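You operate a simulated robot arm through the tools that you are given. There is no shell and no other tool. Be economical: measure what you need, move in short steps, check, and stop when the job is done.

You run a simulated robot arm. Do the job below in one go: nothing can be reset, and whatever is moved stays where it is left.

Task
Switch the turntable brake off.
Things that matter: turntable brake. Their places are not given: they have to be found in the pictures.

It is judged by the outcome, as a careful person would: the job done as asked, and still so three seconds after it is handed in. It fails if anything else is knocked over, pushed out of place, dropped, spilled or broken.

Robot
A 7-joint arm with a two-finger parallel gripper, fixed in place. Base frame: the origin is at the foot of the arm, x ahead of it, y to its left, z up. Units: mm, degrees, N and s.
With the tool pointing down near the work surface it reaches from about 280 to 680 mm from the base axis. Its first joint turns from -66.0 to 66.0 degrees. Payload 1.57 kg.
The tool frame sits at the grasp point between the pads (the TCP): z along the fingers, y along the line on which they close. The tips reach 30 mm beyond it. Largest opening 110 mm; finger width 24, thickness 12; the body of the gripper, 48 by 112 mm, starts 78 mm behind the TCP.
Orientation is told as [roll, pitch, yaw] about the base's x, y, z axes, in that order, counted from this pose: with the fingers straight down and closing along the base's y, the tool's x points along the base's -x, its y along +y and its z along -z.

Tools
- The arm moves only by the tool send_rows. Its argument "commands" is a list of rows, each a list of 3 entries, a list of its own where there are three numbers: the opening, from 0 (shut) to 1 (fully open), then the shift along the base's x, y, z in cm, then the turn, a rotation vector about the base's x, y, z in degrees. In form: [[fingers, [x, y, z], [wx, wy, wz]], ...]. A call has 1 to 10 rows; each row is the pose to reach, as a shift and turn from the pose commanded when the call began. Rows are played at 5 a second. More than 50 mm and 8.6 degrees between two rows, or a gripper value outside its range, and nothing of the call is played. Where a pose cannot be reached the arm comes as near as it can. A force on the tool above 40 N (or 10 N above the force at the start of the call, whichever is more), or a blocked arm, ends the call early, and 0.2 s more pass. Each finger travels about 108 mm/s and halts on what it meets, pressing with about 38 N; the grip force reading is that of the motor and also rises with nothing between the fingers. The clock runs only during rows and for 0.2 s after the last one: add rows that repeat a pose to give the fingers time. The reply holds the time, the measured pose of the TCP, the force on the tool along the base axes, the opening and the grip force, in the units named above and with some noise, and new pictures: "show" is both (left out), scene, wrist or none.
- Cameras (640 x 400 px; columns grow to the right, rows downward): "scene" is fixed at [162.7, -393.5, 1394.1]; the picture's right is [0.79, -0.61, 0.00], its down [-0.40, -0.52, -0.76] and it looks along [0.46, 0.60, -0.65] (base axes); focal length 342 px, centre (320, 200). "wrist" rides on the gripper at [-36, 0, -80] in the tool frame; the picture's right is [0.00, -1.00, 0.00], its down [0.97, 0.00, -0.24] and it looks along [0.24, 0.00, 0.97] (tool axes); focal length 218 px, centre (320, 200).
- locate(camera, pixels): for up to 12 pixels [column, row] of the newest picture of that camera ("zoom" is the newest enlarged one), the place [x, y, z] in the base frame of the surface seen there, good to about 2 mm. The clock stands still meanwhile.
- inspect(camera, box): a new picture of the part [left, top, right, bottom] of that camera's present view, enlarged. The clock stands still meanwhile.
- close_job(): hands the job in; it is judged then, once.

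Keep the steps short. Do not move on a guess: measure, check each grasp and each placing, and mend mistakes. In all there are 60 turns and 120 pictures (those below and enlarged ones count). Leave the gripper open and the arm clear of the work at the hand-in unless told otherwise, and finish with a single line.

The tools are called after ">>>" as a command line: name --argument value ..., lists and objects as JSON in quotes. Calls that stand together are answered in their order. send_rows: Moves the arm, as the interface text tells. Its arguments: {"type":"object","properties":{"commands":{"type":"array","items":{"type":"array"}},"show":{"type":"string","enum":["both","scene","wrist","none"]}},"required":["commands"]} The other tools are called the same way: locate (camera, pixels) gives the place of the surface under pixels of a picture; inspect (camera, box) takes an enlarged picture of a part of a camera's view; close_job () hands the job in.

At the start:

```text
time: 0.0
tool_pos: [386.2, 78.7, 1013.3]
orientation: [0.0, -0.1, 0.1]
wrist_force: [-0.1, -0.6, 0.2]
grip_width: 109.9
grasp_force: 0.0
```

scene: 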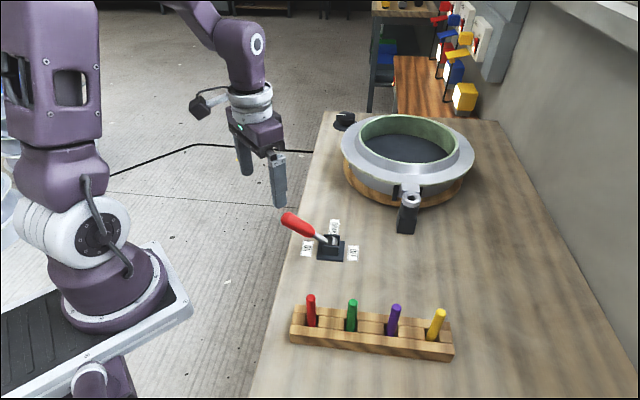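
wrist: 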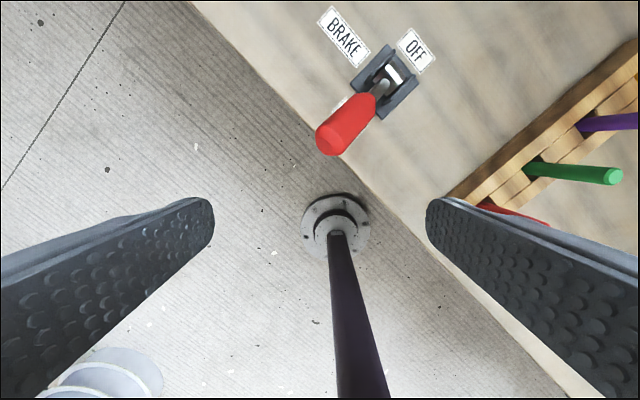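

I see a red-handled lever with labels "BRAKE" and "OFF", plus a third label that is partly hidden. I'll enlarge both views.

>>> inspect --camera "scene" --box '[270, 195, 370, 270]'

>>> inspect --camera "wrist" --box '[290, 0, 450, 160]'

>>> locate --camera "scene" --pixels '[[289, 220], [305, 229], [315, 235], [325, 240], [333, 240], [306, 248], [334, 227], [353, 253], [320, 257], [340, 258], [344, 243]]'

>>> locate --camera "wrist" --pixels '[[328, 140], [345, 122], [360, 105], [383, 88], [393, 74], [343, 37], [415, 50], [340, 102], [356, 83], [408, 85], [385, 48], [392, 114]]'

```text
5.33 times, centred on (320, 232) of scene
```

zoom: 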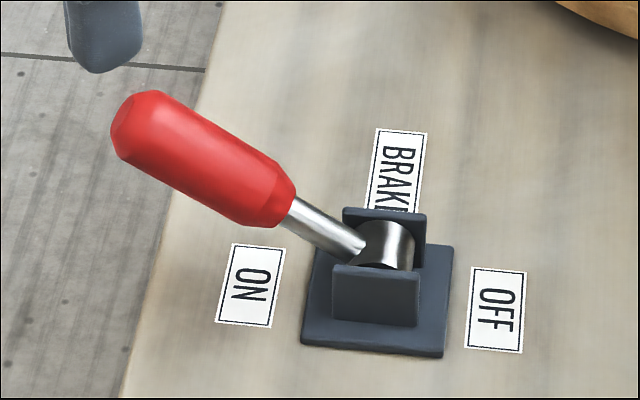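

```text
2.50 times, centred on (370, 80) of wrist
```

zoom: 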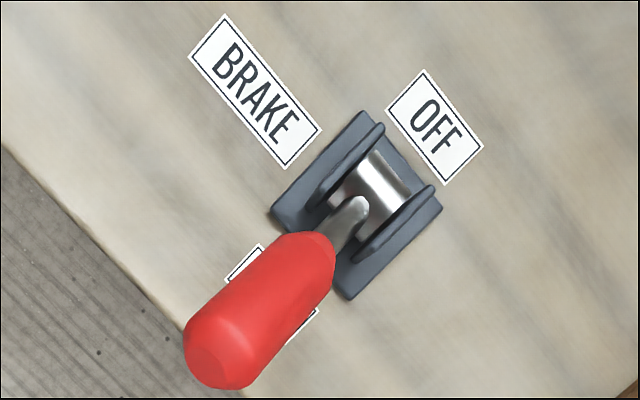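

```text
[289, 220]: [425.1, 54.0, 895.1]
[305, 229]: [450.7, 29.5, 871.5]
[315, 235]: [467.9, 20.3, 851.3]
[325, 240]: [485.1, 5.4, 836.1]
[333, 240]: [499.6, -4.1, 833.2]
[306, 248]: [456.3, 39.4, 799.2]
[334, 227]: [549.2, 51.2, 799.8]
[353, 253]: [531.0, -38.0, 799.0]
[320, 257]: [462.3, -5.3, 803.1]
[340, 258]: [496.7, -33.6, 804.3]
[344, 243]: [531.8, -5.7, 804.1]
```

```text
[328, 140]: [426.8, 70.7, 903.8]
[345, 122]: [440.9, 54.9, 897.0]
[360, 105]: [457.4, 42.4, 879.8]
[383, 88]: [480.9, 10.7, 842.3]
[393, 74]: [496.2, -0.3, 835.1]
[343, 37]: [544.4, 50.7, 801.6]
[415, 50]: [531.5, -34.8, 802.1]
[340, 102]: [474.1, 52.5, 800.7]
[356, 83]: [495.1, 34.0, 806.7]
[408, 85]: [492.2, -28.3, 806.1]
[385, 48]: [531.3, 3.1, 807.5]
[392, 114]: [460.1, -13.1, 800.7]
```

The lever leans toward ON, and its swing plane runs along the base direction (0.71, -0.71). Its pivot is near (494, 1.5, 820). The grip point on the handle axis is about (442, 53, 880). First I'll yaw the tool -45° so the fingers close across the swing plane, and move above the handle while still high.

>>> send_rows --commands '[[1, [1, -0.5, 0], [0, 0, -7.5]], [1, [2, -1, 0], [0, 0, -15]], [1, [3, -1.5, 0], [0, 0, -22.5]], [1, [4, -2, 0], [0, 0, -30]], [1, [5, -2.3, 0], [0, 0, -37.5]], [1, [5.6, -2.6, 0], [0, 0, -45]], [1, [5.6, -2.6, -2], [0, 0, -45]], [1, [5.6, -2.6, -4], [0, 0, -45]], [1, [5.6, -2.6, -4], [0, 0, -45]]]'

```text
time: 2.0
tool_pos: [444.6, 50.6, 972.5]
orientation: [-0.1, 0.0, -44.9]
wrist_force: [-1.2, 0.3, 0.3]
grip_width: 109.9
grasp_force: 0.1
```

scene: 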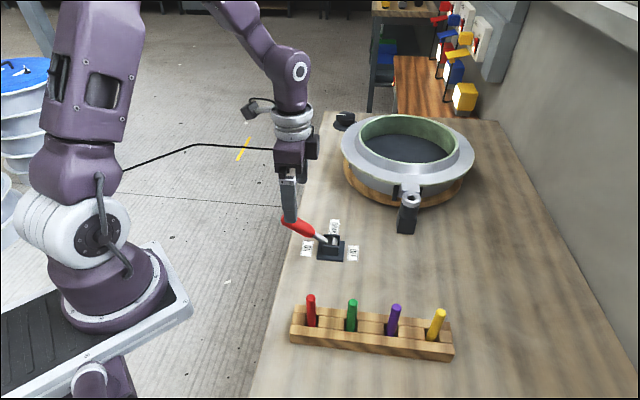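
wrist: 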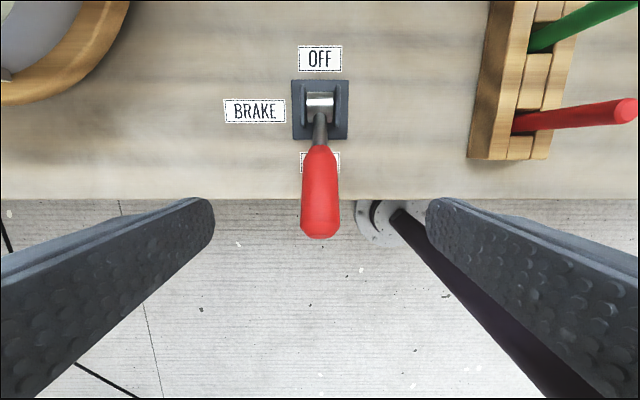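

The lever is upright and centred between the fingers (column 320). Next I'll go down to z≈880.

>>> send_rows --commands '[[1, [-0.2, 0.2, -2.5], [0, 0, 0]], [1, [-0.2, 0.2, -5], [0, 0, 0]], [1, [-0.2, 0.2, -7.5], [0, 0, 0]], [1, [-0.2, 0.2, -9.2], [0, 0, 0]], [1, [-0.2, 0.2, -9.2], [0, 0, 0]]]'

```text
time: 3.2
tool_pos: [439.3, 53.5, 881.2]
orientation: [0.0, 0.0, -45.0]
wrist_force: [-0.1, -1.0, -0.6]
grip_width: 110.5
grasp_force: 0.2
```

scene: 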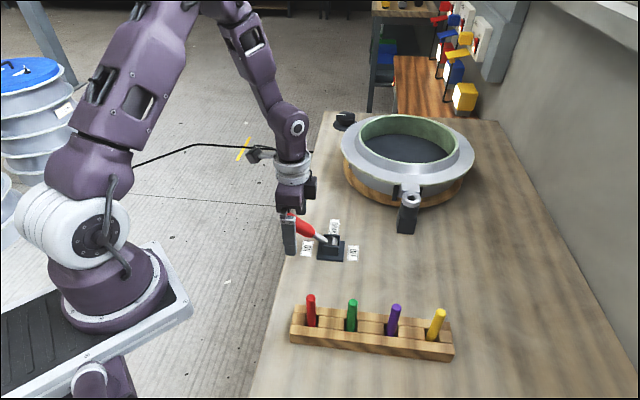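
wrist: 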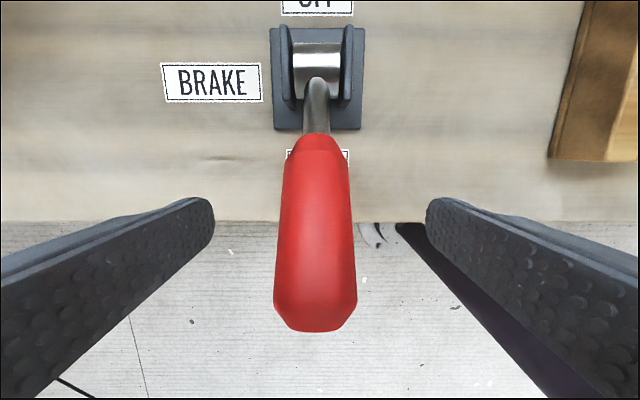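

The handle sits about 1–2 mm left of centre. I'll nudge the tool that way and close.

>>> send_rows --commands '[[1, [0.1, 0.1, 0], [0, 0, 0]], [0.4, [0.1, 0.1, 0], [0, 0, 0]], [0.1, [0.1, 0.1, 0], [0, 0, 0]], [0.1, [0.1, 0.1, 0], [0, 0, 0]], [0.1, [0.1, 0.1, 0], [0, 0, 0]]]'

```text
time: 4.4
tool_pos: [440.3, 54.8, 880.7]
orientation: [0.0, 0.0, -45.0]
wrist_force: [3.2, 4.7, -2.8]
grip_width: 30.7
grasp_force: 40.0
```

scene: 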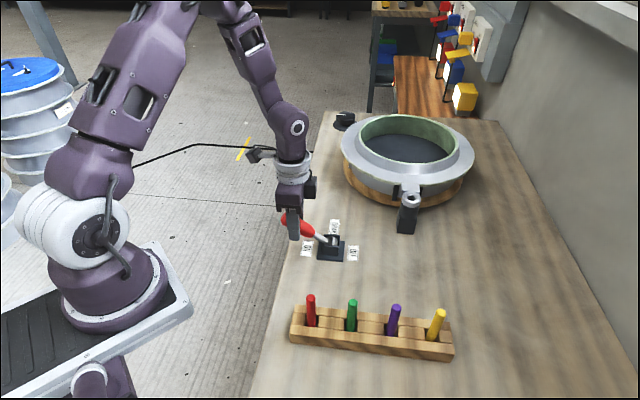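
wrist: 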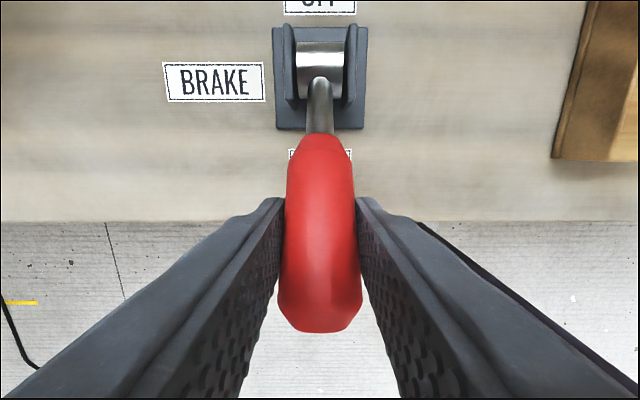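

I have a firm grip on the handle, 30.7 mm wide. Now I'll follow the lever's arc (R≈97 mm) for the first 30°.

>>> send_rows --commands '[[0.1, [0.47, -0.47, 0.79], [0, 0, 0]], [0.1, [1.0, -1.0, 1.48], [0, 0, 0]], [0.1, [1.59, -1.59, 2.08], [0, 0, 0]], [0.1, [2.21, -2.21, 2.59], [0, 0, 0]], [0.1, [2.88, -2.88, 3.0], [0, 0, 0]]]'

```text
time: 5.6
tool_pos: [469.3, 24.6, 911.0]
orientation: [0.0, 0.0, -45.1]
wrist_force: [-15.0, 9.9, 3.4]
grip_width: 30.4
grasp_force: 39.3
```

scene: 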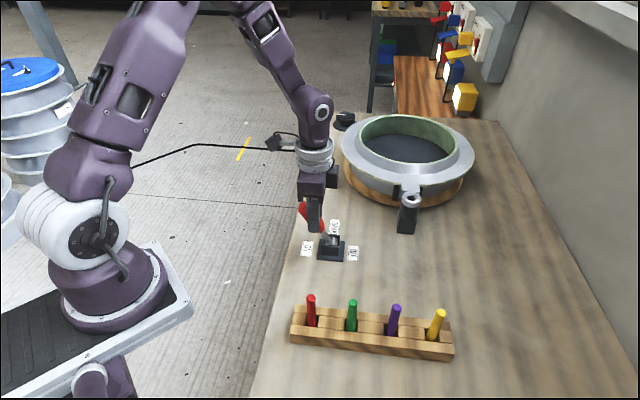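
wrist: 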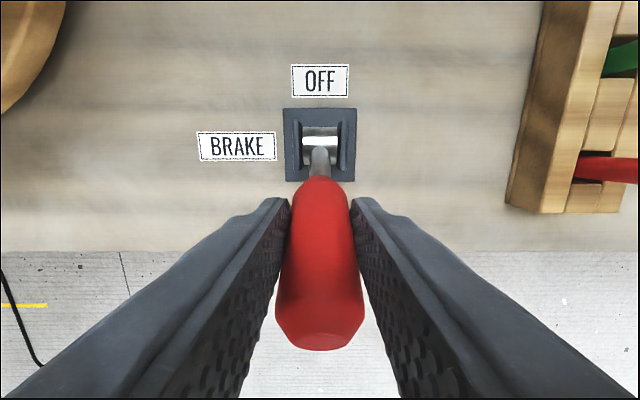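

The lever is following, with a force of about 18 N. I'll carry on over the top.

>>> send_rows --commands '[[0.1, [0.69, -0.69, 0.32], [0, 0, 0]], [0.1, [1.39, -1.39, 0.53], [0, 0, 0]], [0.1, [2.11, -2.11, 0.64], [0, 0, 0]], [0.1, [2.83, -2.83, 0.64], [0, 0, 0]], [0.1, [3.55, -3.55, 0.53], [0, 0, 0]], [0.1, [4.25, -4.25, 0.32], [0, 0, 0]], [0.1, [4.93, -4.93, 0], [0, 0, 0]]]'

```text
time: 7.2
tool_pos: [519.0, -24.1, 911.2]
orientation: [0.1, -0.1, -45.0]
wrist_force: [0.7, -0.5, -0.8]
grip_width: 11.1
grasp_force: 0.2
```

scene: 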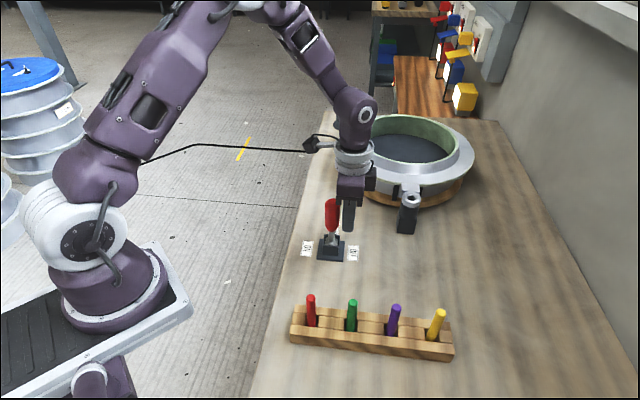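
wrist: 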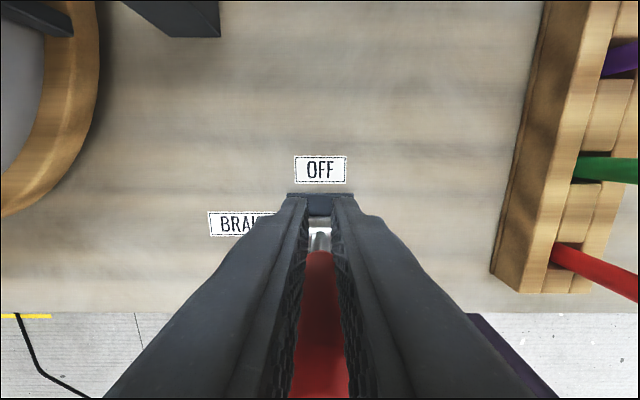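

The handle slipped out of the pads. The lever now stands nearly upright, and the fingers are on its OFF side. I'll rise straight up, then measure the lever so I can push it from the ON side with closed fingers.

>>> send_rows --commands '[[0.1, [0, 0, 3], [0, 0, 0]], [0.1, [0, 0, 6], [0, 0, 0]], [0.1, [0, 0, 9.5], [0, 0, 0]], [0, [-2.5, 2.5, 9.5], [0, 0, 0]], [0, [-5, 5, 9.5], [0, 0, 0]], [0, [-7.5, 7.5, 9.5], [0, 0, 0]], [0, [-8.5, 8.5, 9.5], [0, 0, 0]]]'

>>> inspect --camera "scene" --box '[270, 180, 400, 270]'

>>> locate --camera "scene" --pixels '[[331, 200], [331, 207], [330, 215], [331, 225], [333, 235]]'

```text
time: 8.8
tool_pos: [432.0, 63.2, 1006.1]
orientation: [0.1, 0.0, -45.0]
wrist_force: [0.0, 0.5, 0.3]
grip_width: 0.2
grasp_force: 21.5
```

scene: 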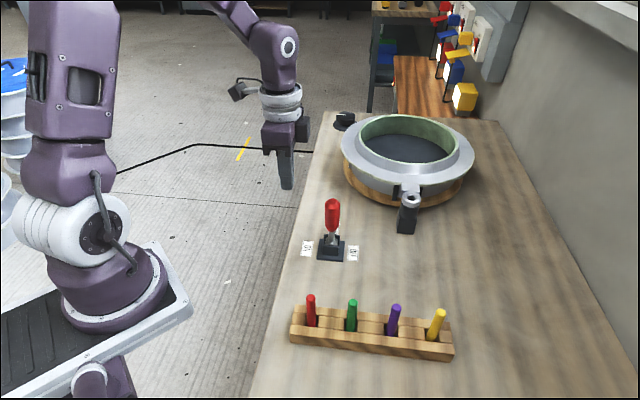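
wrist: 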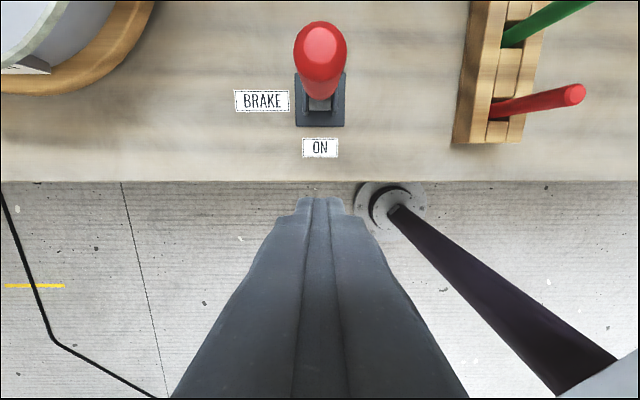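

```text
4.44 times, centred on (335, 225) of scene
```

zoom: 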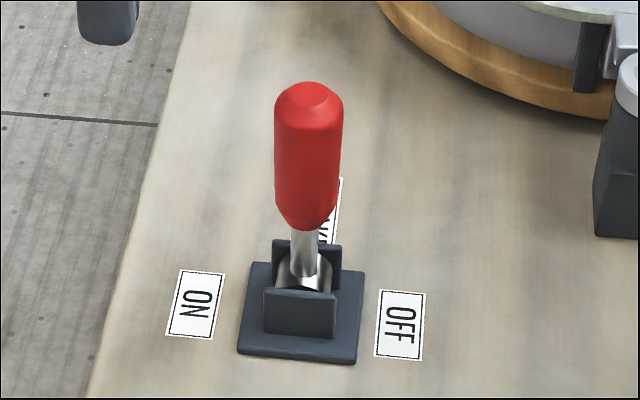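

```text
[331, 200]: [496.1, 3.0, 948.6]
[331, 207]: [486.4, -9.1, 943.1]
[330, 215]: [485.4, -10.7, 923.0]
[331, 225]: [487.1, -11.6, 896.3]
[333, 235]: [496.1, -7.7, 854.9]
```

The lever is upright, with its top at z≈949, and it holds there. I'll bring the closed fingers down on the ON side to z≈935 and approach to just behind the handle.

>>> send_rows --commands '[[0, [0, 0, -3.5], [0, 0, 0]], [0, [0, 0, -7.1], [0, 0, 0]], [0, [1.8, -1.8, -7.1], [0, 0, 0]], [0, [3.6, -3.6, -7.1], [0, 0, 0]]]'

```text
time: 9.8
tool_pos: [470.2, 24.9, 934.1]
orientation: [0.0, 0.0, -45.0]
wrist_force: [-0.2, 0.1, 0.6]
grip_width: 0.0
grasp_force: 21.0
```

scene: 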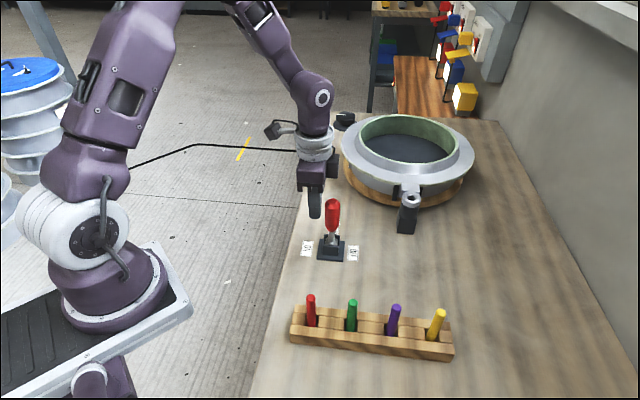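
wrist: 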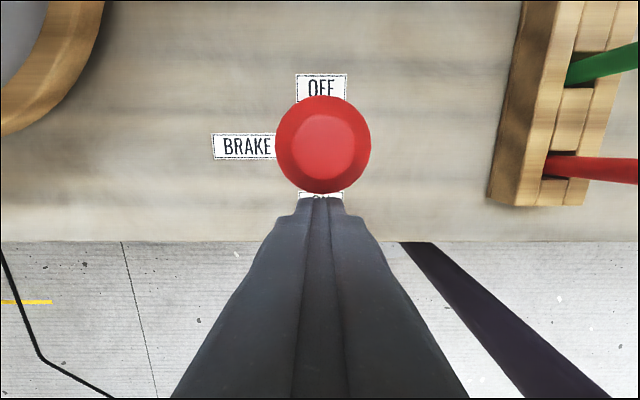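

The fingers are lined up right behind the handle. Now I'll push toward OFF.

>>> send_rows --commands '[[0, [0.45, -0.45, 0], [0, 0, 0]], [0, [1.05, -1.05, 0], [0, 0, 0]], [0, [1.63, -1.63, 0], [0, 0, 0]], [0, [2.2, -2.2, 0], [0, 0, 0]], [0, [2.81, -2.81, -0.1], [0, 0, 0]], [0, [3.4, -3.4, -0.3], [0, 0, 0]], [0, [3.96, -3.96, -0.5], [0, 0, 0]]]'

```text
time: 10.5
tool_pos: [476.2, 20.3, 933.4]
orientation: [-0.4, 1.0, -44.9]
wrist_force: [-11.4, 7.0, 2.0]
grip_width: 0.0
grasp_force: 21.7
stopped in row 3: the force on the tool passed its limit (the readings are from after the stop); the commanded pose is now the measured one
```

scene: 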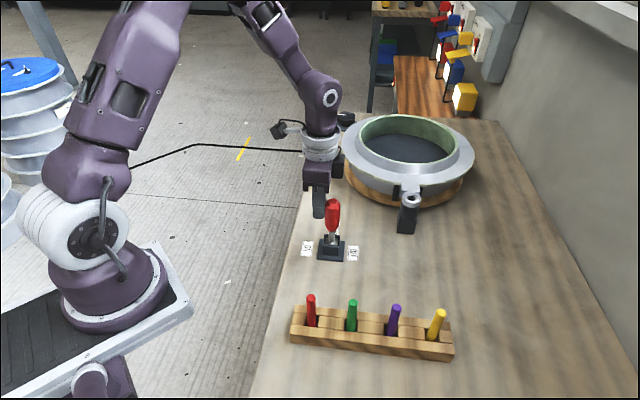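
wrist: 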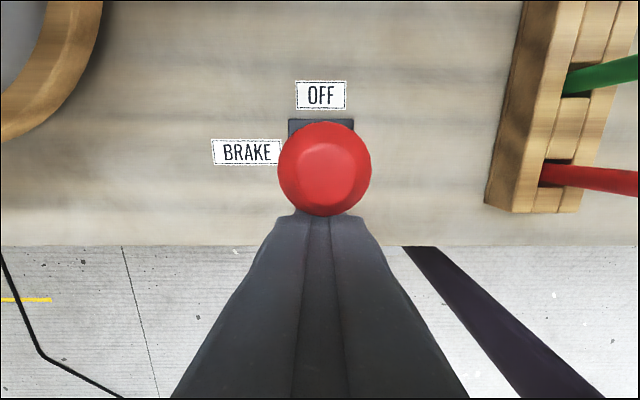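

The push stopped at the force limit with the lever still about upright. I'll look closely to see whether it moved or something blocks it.

>>> inspect --camera "scene" --box '[290, 190, 370, 270]'

>>> locate --camera "scene" --pixels '[[333, 200], [332, 207], [332, 215], [332, 225], [333, 235], [318, 210]]'

```text
5.00 times, centred on (330, 230) of scene
```

zoom: 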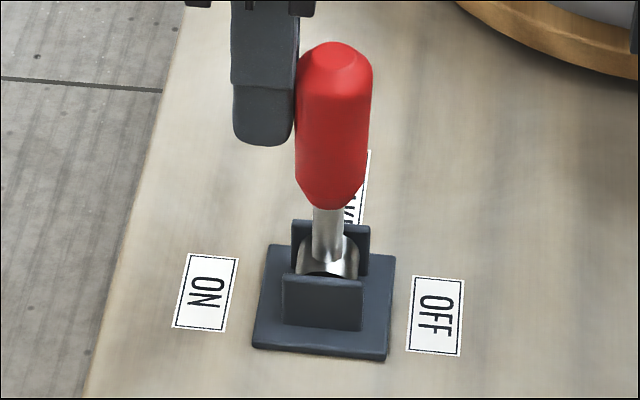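

```text
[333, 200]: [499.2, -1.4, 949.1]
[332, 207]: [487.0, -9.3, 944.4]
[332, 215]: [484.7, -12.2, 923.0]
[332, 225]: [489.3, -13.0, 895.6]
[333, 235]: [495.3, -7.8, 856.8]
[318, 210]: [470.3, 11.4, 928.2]
```

The lever did move a few mm toward OFF, so the stop was mostly the impact at that speed. I'll push again, much slower.

>>> send_rows --commands '[[0, [0.15, -0.15, 0], [0, 0, 0]], [0, [0.3, -0.3, 0], [0, 0, 0]], [0, [0.45, -0.45, 0], [0, 0, 0]], [0, [0.6, -0.6, 0], [0, 0, 0]], [0, [0.75, -0.75, 0], [0, 0, 0]], [0, [0.9, -0.9, 0], [0, 0, 0]], [0, [1.05, -1.05, 0], [0, 0, 0]], [0, [1.2, -1.2, 0], [0, 0, 0]], [0, [1.35, -1.35, 0], [0, 0, 0]], [0, [1.5, -1.5, 0], [0, 0, 0]]]' --show "scene"

```text
time: 11.0
tool_pos: [475.2, 21.1, 933.8]
orientation: [-0.6, 1.4, -44.7]
wrist_force: [-11.4, 5.6, 2.0]
grip_width: 0.0
grasp_force: 21.1
stopped in row 2: the force on the tool passed its limit (the readings are from after the stop); the commanded pose is now the measured one
```

scene: 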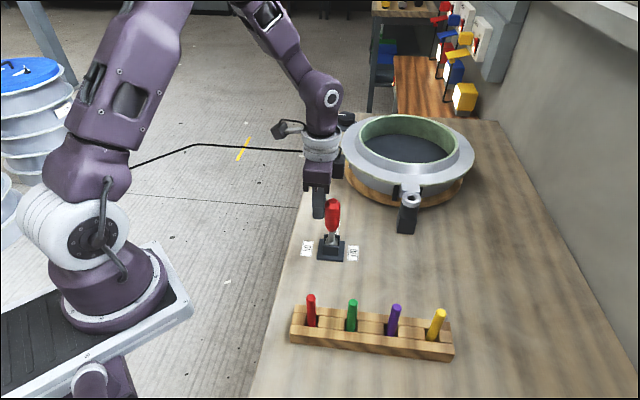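

It's blocked again near vertical. I'll back off and raise the fingers about 3 cm for more leverage, then push gently again.

>>> send_rows --commands '[[0, [-0.5, 0.5, 0], [0, 0, 0]], [0, [-0.5, 0.5, 1.5], [0, 0, 0]], [0, [-0.5, 0.5, 2.7], [0, 0, 0]], [0, [-0.5, 0.5, 2.7], [0, 0, 0]]]' --show "none"

>>> inspect --camera "scene" --box '[290, 190, 370, 270]'

>>> locate --camera "scene" --pixels '[[332, 200], [333, 200], [332, 207], [332, 215], [332, 225], [333, 235]]'

```text
time: 12.0
tool_pos: [471.5, 23.2, 959.8]
orientation: [-0.4, 1.2, -44.6]
wrist_force: [0.5, 1.3, -0.6]
grip_width: 0.3
grasp_force: 20.9
```

```text
5.00 times, centred on (330, 230) of scene
```

zoom: 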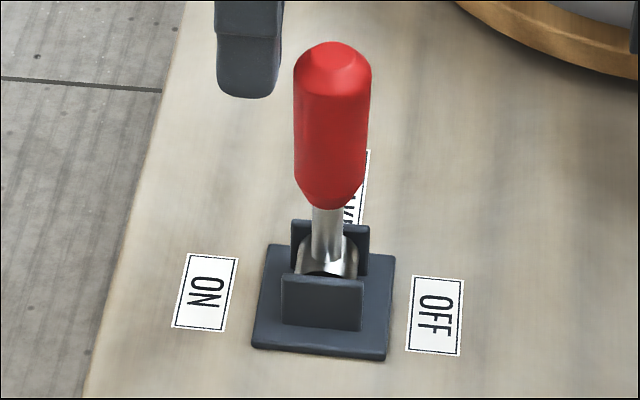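

```text
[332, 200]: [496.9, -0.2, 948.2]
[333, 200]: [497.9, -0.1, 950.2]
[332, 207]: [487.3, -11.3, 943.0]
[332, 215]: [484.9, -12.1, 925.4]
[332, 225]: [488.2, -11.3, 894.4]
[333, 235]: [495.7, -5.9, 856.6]
```

The lever stays where I left it. I'll push slowly at the higher contact, near the top of the handle.

>>> send_rows --commands '[[0, [0.3, -0.3, 0], [0, 0, 0]], [0, [0.4, -0.4, 0], [0, 0, 0]], [0, [0.5, -0.5, 0], [0, 0, 0]], [0, [0.6, -0.6, 0], [0, 0, 0]], [0, [0.7, -0.7, 0], [0, 0, 0]], [0, [0.8, -0.8, 0], [0, 0, 0]], [0, [0.9, -0.9, 0], [0, 0, 0]], [0, [1.0, -1.0, 0], [0, 0, 0]], [0, [1.1, -1.1, 0], [0, 0, 0]], [0, [1.2, -1.2, 0], [0, 0, 0]]]' --show "scene"

>>> inspect --camera "scene" --box '[290, 190, 370, 270]'

```text
time: 13.5
tool_pos: [476.6, 20.4, 960.0]
orientation: [-0.6, 2.0, -44.6]
wrist_force: [-7.7, 7.8, 0.3]
grip_width: 0.0
grasp_force: 21.4
stopped in row 7: the force on the tool passed its limit (the readings are from after the stop); the commanded pose is now the measured one
```

scene: 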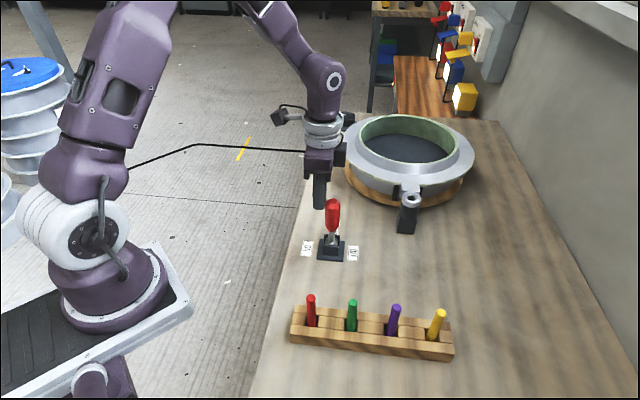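

```text
5.00 times, centred on (330, 230) of scene
```

zoom: 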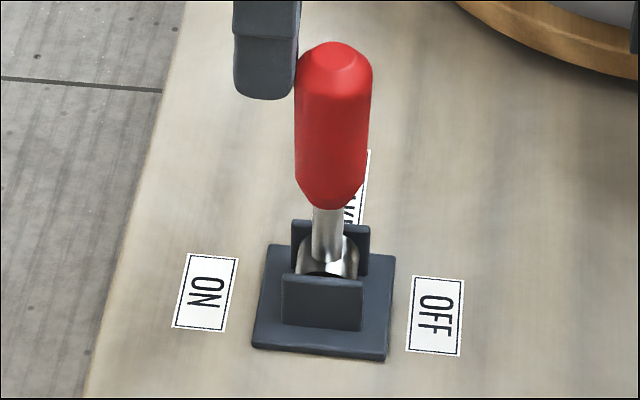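

The lever hasn't shifted at all: its zoomed centre is column 332.3 before and after the push. It appears to be against a firm stop at vertical. I'll back off and look at the hub from the wrist camera, and at the turntable for anything that interlocks with it.

>>> send_rows --commands '[[0, [-1, 1, 0], [0, 0, 0]], [0, [-3, 3, 0], [0, 0, 0]], [0, [-5, 5, 0], [0, 0, 0]], [0.5, [-5, 5, 3], [0, 0, 0]]]' --show "wrist"

>>> inspect --camera "scene" --box '[320, 100, 480, 240]'

>>> inspect --camera "scene" --box '[315, 225, 350, 265]'

>>> inspect --camera "wrist" --box '[240, 0, 400, 160]'

```text
time: 14.5
tool_pos: [428.9, 70.7, 991.4]
orientation: [-0.7, 1.6, -44.6]
wrist_force: [-0.2, 0.6, 0.1]
grip_width: 55.0
grasp_force: 0.0
```

wrist: 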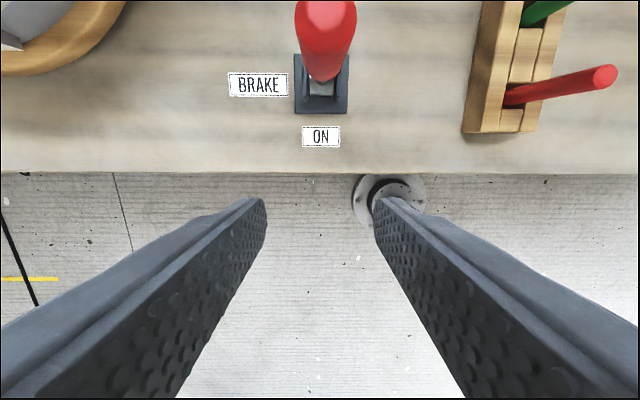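

```text
2.86 times, centred on (400, 170) of scene
```

zoom: 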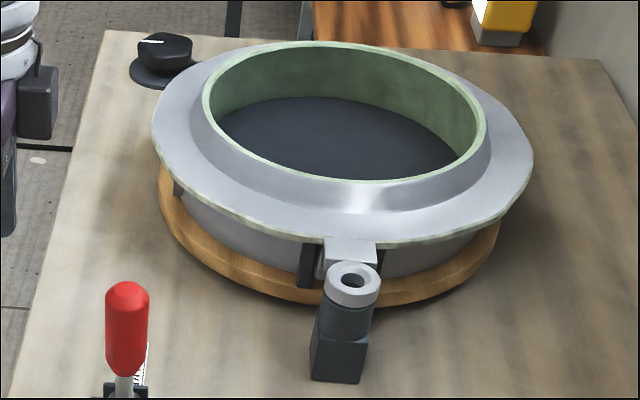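

```text
10.00 times, centred on (332, 245) of scene
```

zoom: 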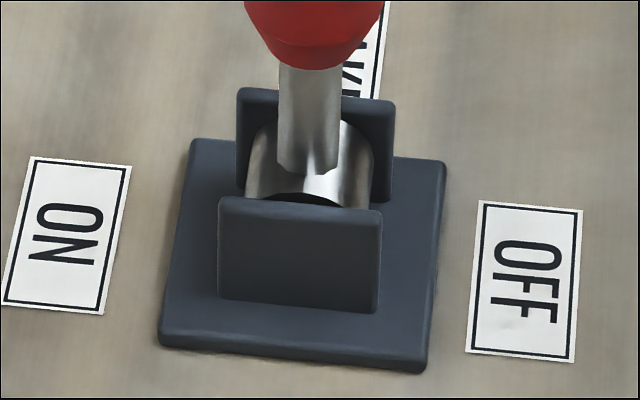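

```text
2.50 times, centred on (320, 80) of wrist
```

zoom: 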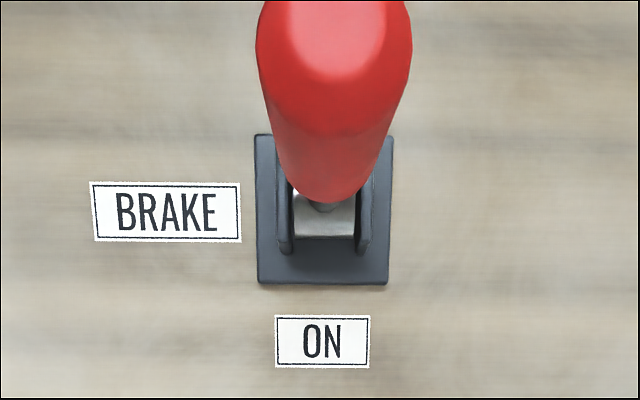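

The hub shows nothing blocking it, so this is either an end stop or a stiff detent. To tell which, I'll regrasp the upright handle in line with it, then feel the force both ways. First I'll level the tool and move above the handle with the fingers open.

>>> send_rows --commands '[[0.8, [0, 0, 2], [0.7, -1.6, -0.4]], [1, [2, -2.1, 2.5], [0.7, -1.6, -0.4]], [1, [4, -4.3, 2.5], [0.7, -1.6, -0.4]], [1, [6.56, -6.97, 2.5], [0.7, -1.6, -0.4]], [1, [6.56, -6.97, 2.5], [0.7, -1.6, -0.4]]]'

```text
time: 15.7
tool_pos: [494.2, -0.9, 1013.4]
orientation: [1.1, 1.1, -45.0]
wrist_force: [0.0, 0.7, -1.3]
grip_width: 110.1
grasp_force: 0.0
```

scene: 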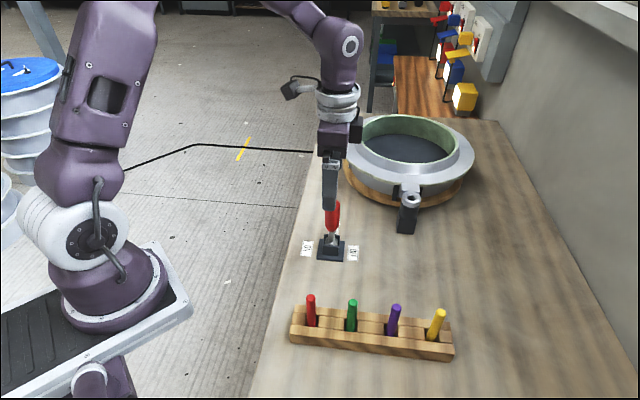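
wrist: 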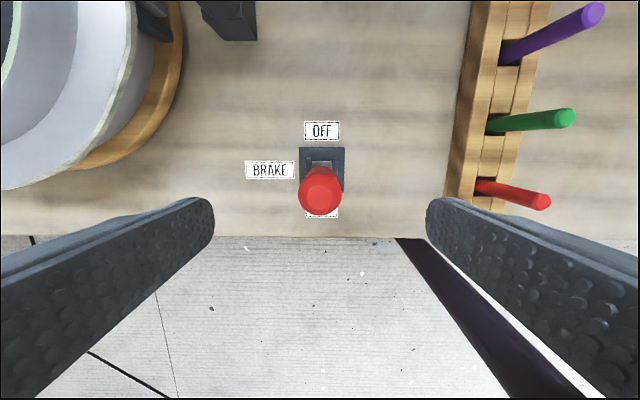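

The handle is centred between the open fingers. I'll descend to z≈925 while levelling the tool.

>>> send_rows --commands '[[1, [0, 0.1, -3], [-1.56, 0, 0]], [1, [0, 0.1, -6], [-1.56, 0, 0]], [1, [0, 0.1, -8.8], [-1.56, 0, 0]], [0.5, [0, 0.1, -8.8], [-1.56, 0, 0]], [0.1, [0, 0.1, -8.8], [-1.56, 0, 0]], [0.1, [0, 0.1, -8.8], [-1.56, 0, 0]], [0.1, [0, 0.1, -8.8], [-1.56, 0, 0]]]'

```text
time: 17.3
tool_pos: [493.5, 1.2, 926.1]
orientation: [-0.1, 0.0, -45.0]
wrist_force: [-1.4, -2.2, -10.9]
grip_width: 30.4
grasp_force: 39.8
```

scene: 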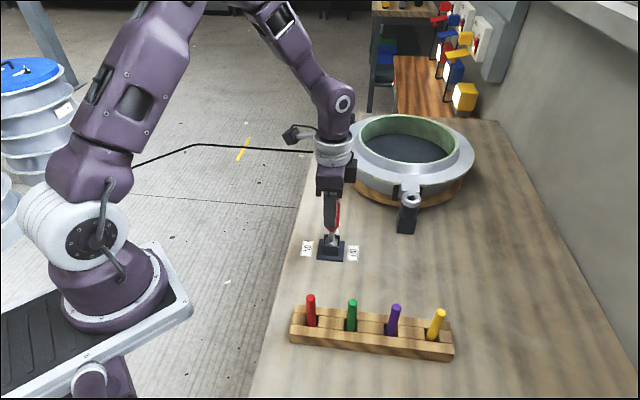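
wrist: 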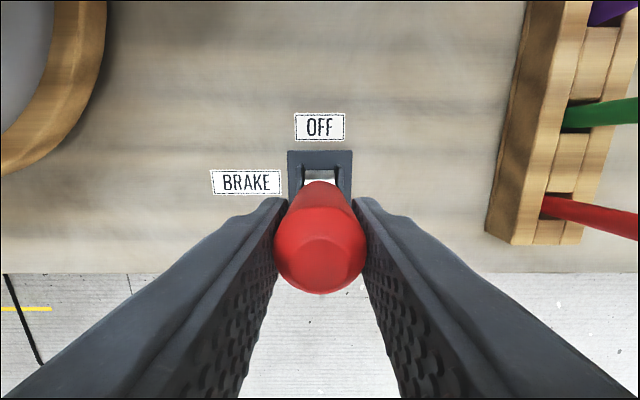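

I have a firm grip on the upright handle. For the test I'll move about 14 mm toward ON and read the force.

>>> send_rows --commands '[[0.1, [-0.3, 0.3, 0], [0, 0, 0]], [0.1, [-0.6, 0.6, 0], [0, 0, 0]], [0.1, [-1.0, 1.0, -0.1], [0, 0, 0]]]' --show "scene"

>>> inspect --camera "scene" --box '[290, 190, 370, 270]'

```text
time: 18.1
tool_pos: [483.9, 11.8, 925.6]
orientation: [0.0, 0.1, -45.1]
wrist_force: [2.5, -1.6, 7.6]
grip_width: 30.9
grasp_force: 33.9
```

scene: 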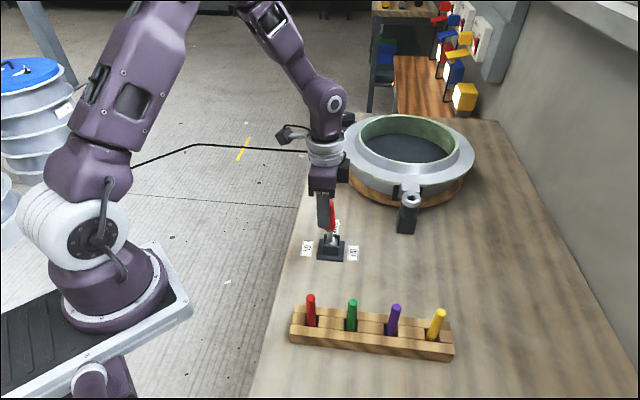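

```text
5.00 times, centred on (330, 230) of scene
```

zoom: 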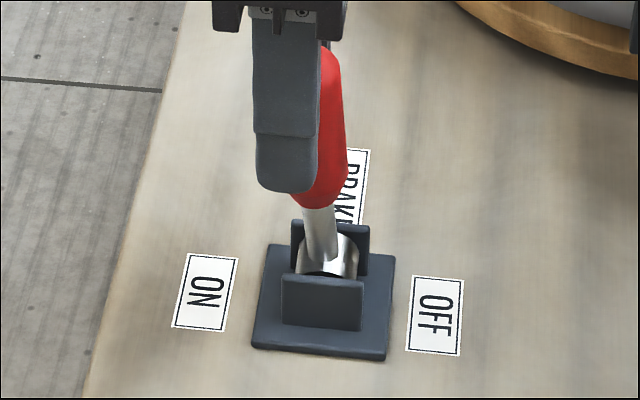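

The lever moves freely toward ON with only about 3 N, so vertical isn't a detent: it's the end stop on the OFF side. I'll take it back firmly onto that stop, going slightly past.

>>> send_rows --commands '[[0.1, [0.3, -0.3, 0.05], [0, 0, 0]], [0.1, [0.6, -0.6, 0.1], [0, 0, 0]], [0.1, [0.9, -0.9, 0.1], [0, 0, 0]], [0.1, [1.1, -1.1, 0.1], [0, 0, 0]], [0.1, [1.25, -1.25, 0.1], [0, 0, 0]], [0.1, [1.4, -1.4, 0.1], [0, 0, 0]], [0.1, [1.4, -1.4, 0.1], [0, 0, 0]]]' --show "scene"

>>> inspect --camera "scene" --box '[290, 190, 370, 270]'

```text
time: 19.7
tool_pos: [497.0, -1.1, 927.4]
orientation: [0.1, 0.0, -44.9]
wrist_force: [-11.1, 35.4, 1.8]
grip_width: 30.7
grasp_force: 39.9
```

scene: 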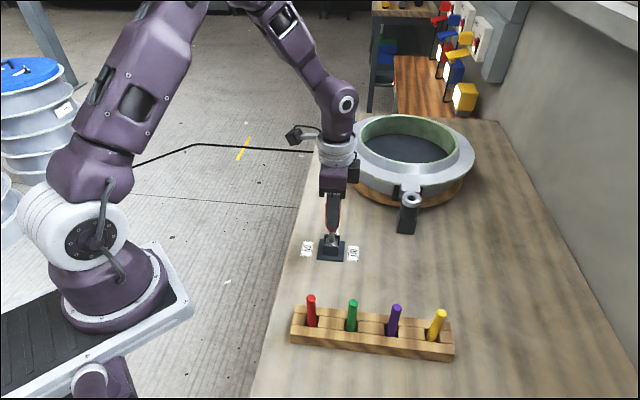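

```text
5.00 times, centred on (330, 230) of scene
```

zoom: 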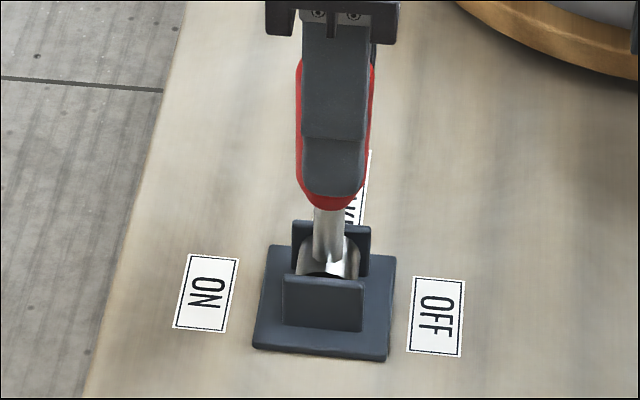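

It holds against the stop at a steady 37 N and the lever goes no further, so this is the OFF end of its travel. I'll ease the load, open the fingers and rise clear.

>>> send_rows --commands '[[0.1, [-0.15, 0.15, 0], [0, 0, 0]], [0.5, [-0.15, 0.15, 0], [0, 0, 0]], [1, [-0.15, 0.15, 0], [0, 0, 0]], [1, [-0.15, 0.15, 0], [0, 0, 0]], [1, [-0.15, 0.15, 3], [0, 0, 0]], [1, [-0.15, 0.15, 6], [0, 0, 0]], [1, [-0.15, 0.15, 10], [0, 0, 0]], [1, [-3, 3, 10], [0, 0, 0]], [1, [-6, 6, 10], [0, 0, 0]], [1, [-9, 9, 10], [0, 0, 0]]]'

>>> inspect --camera "scene" --box '[290, 190, 370, 270]'

>>> locate --camera "scene" --pixels '[[333, 200], [332, 207], [332, 225], [333, 235], [306, 248], [353, 253]]'

```text
time: 21.9
tool_pos: [407.8, 86.0, 1024.0]
orientation: [-0.1, -0.1, -45.1]
wrist_force: [0.6, 0.0, -0.1]
grip_width: 110.1
grasp_force: 0.0
```

scene: 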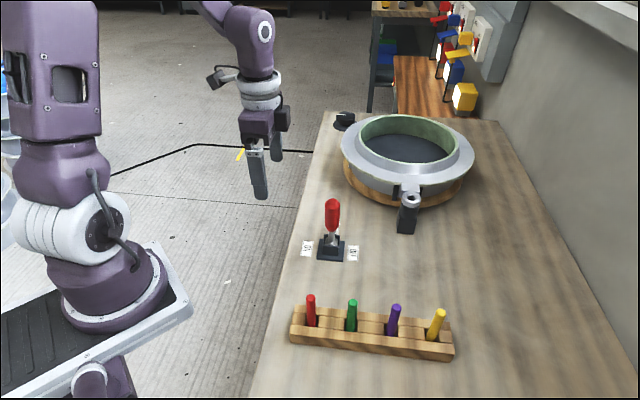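
wrist: 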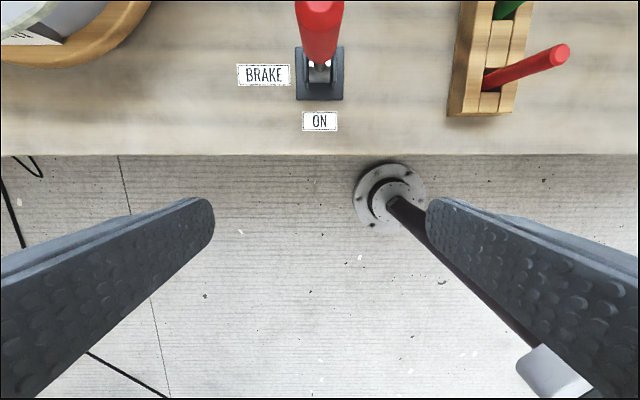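

```text
5.00 times, centred on (330, 230) of scene
```

zoom: 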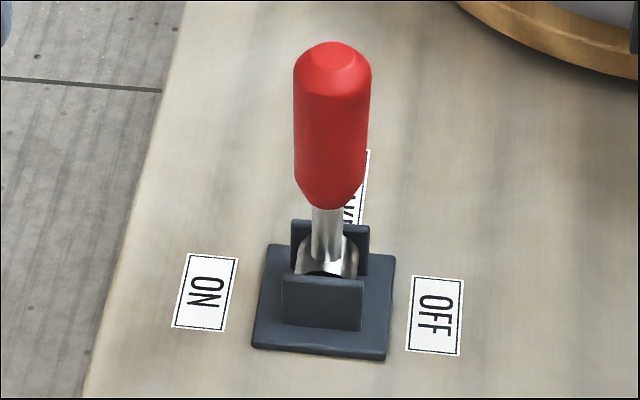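

```text
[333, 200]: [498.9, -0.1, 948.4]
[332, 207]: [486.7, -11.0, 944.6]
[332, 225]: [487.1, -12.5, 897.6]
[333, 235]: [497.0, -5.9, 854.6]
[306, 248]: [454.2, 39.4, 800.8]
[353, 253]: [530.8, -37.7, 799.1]
```

The lever is standing still on its OFF stop. The labels and everything else haven't moved, and the gripper is open and clear, so I'm handing in.

>>> close_job

```text
The job is handed in.
```

The turntable brake lever is off ON and against its stop on the OFF side; that stop is at upright, so I'm judging OFF by the lever going no further at about 40 N, and nothing else was moved.
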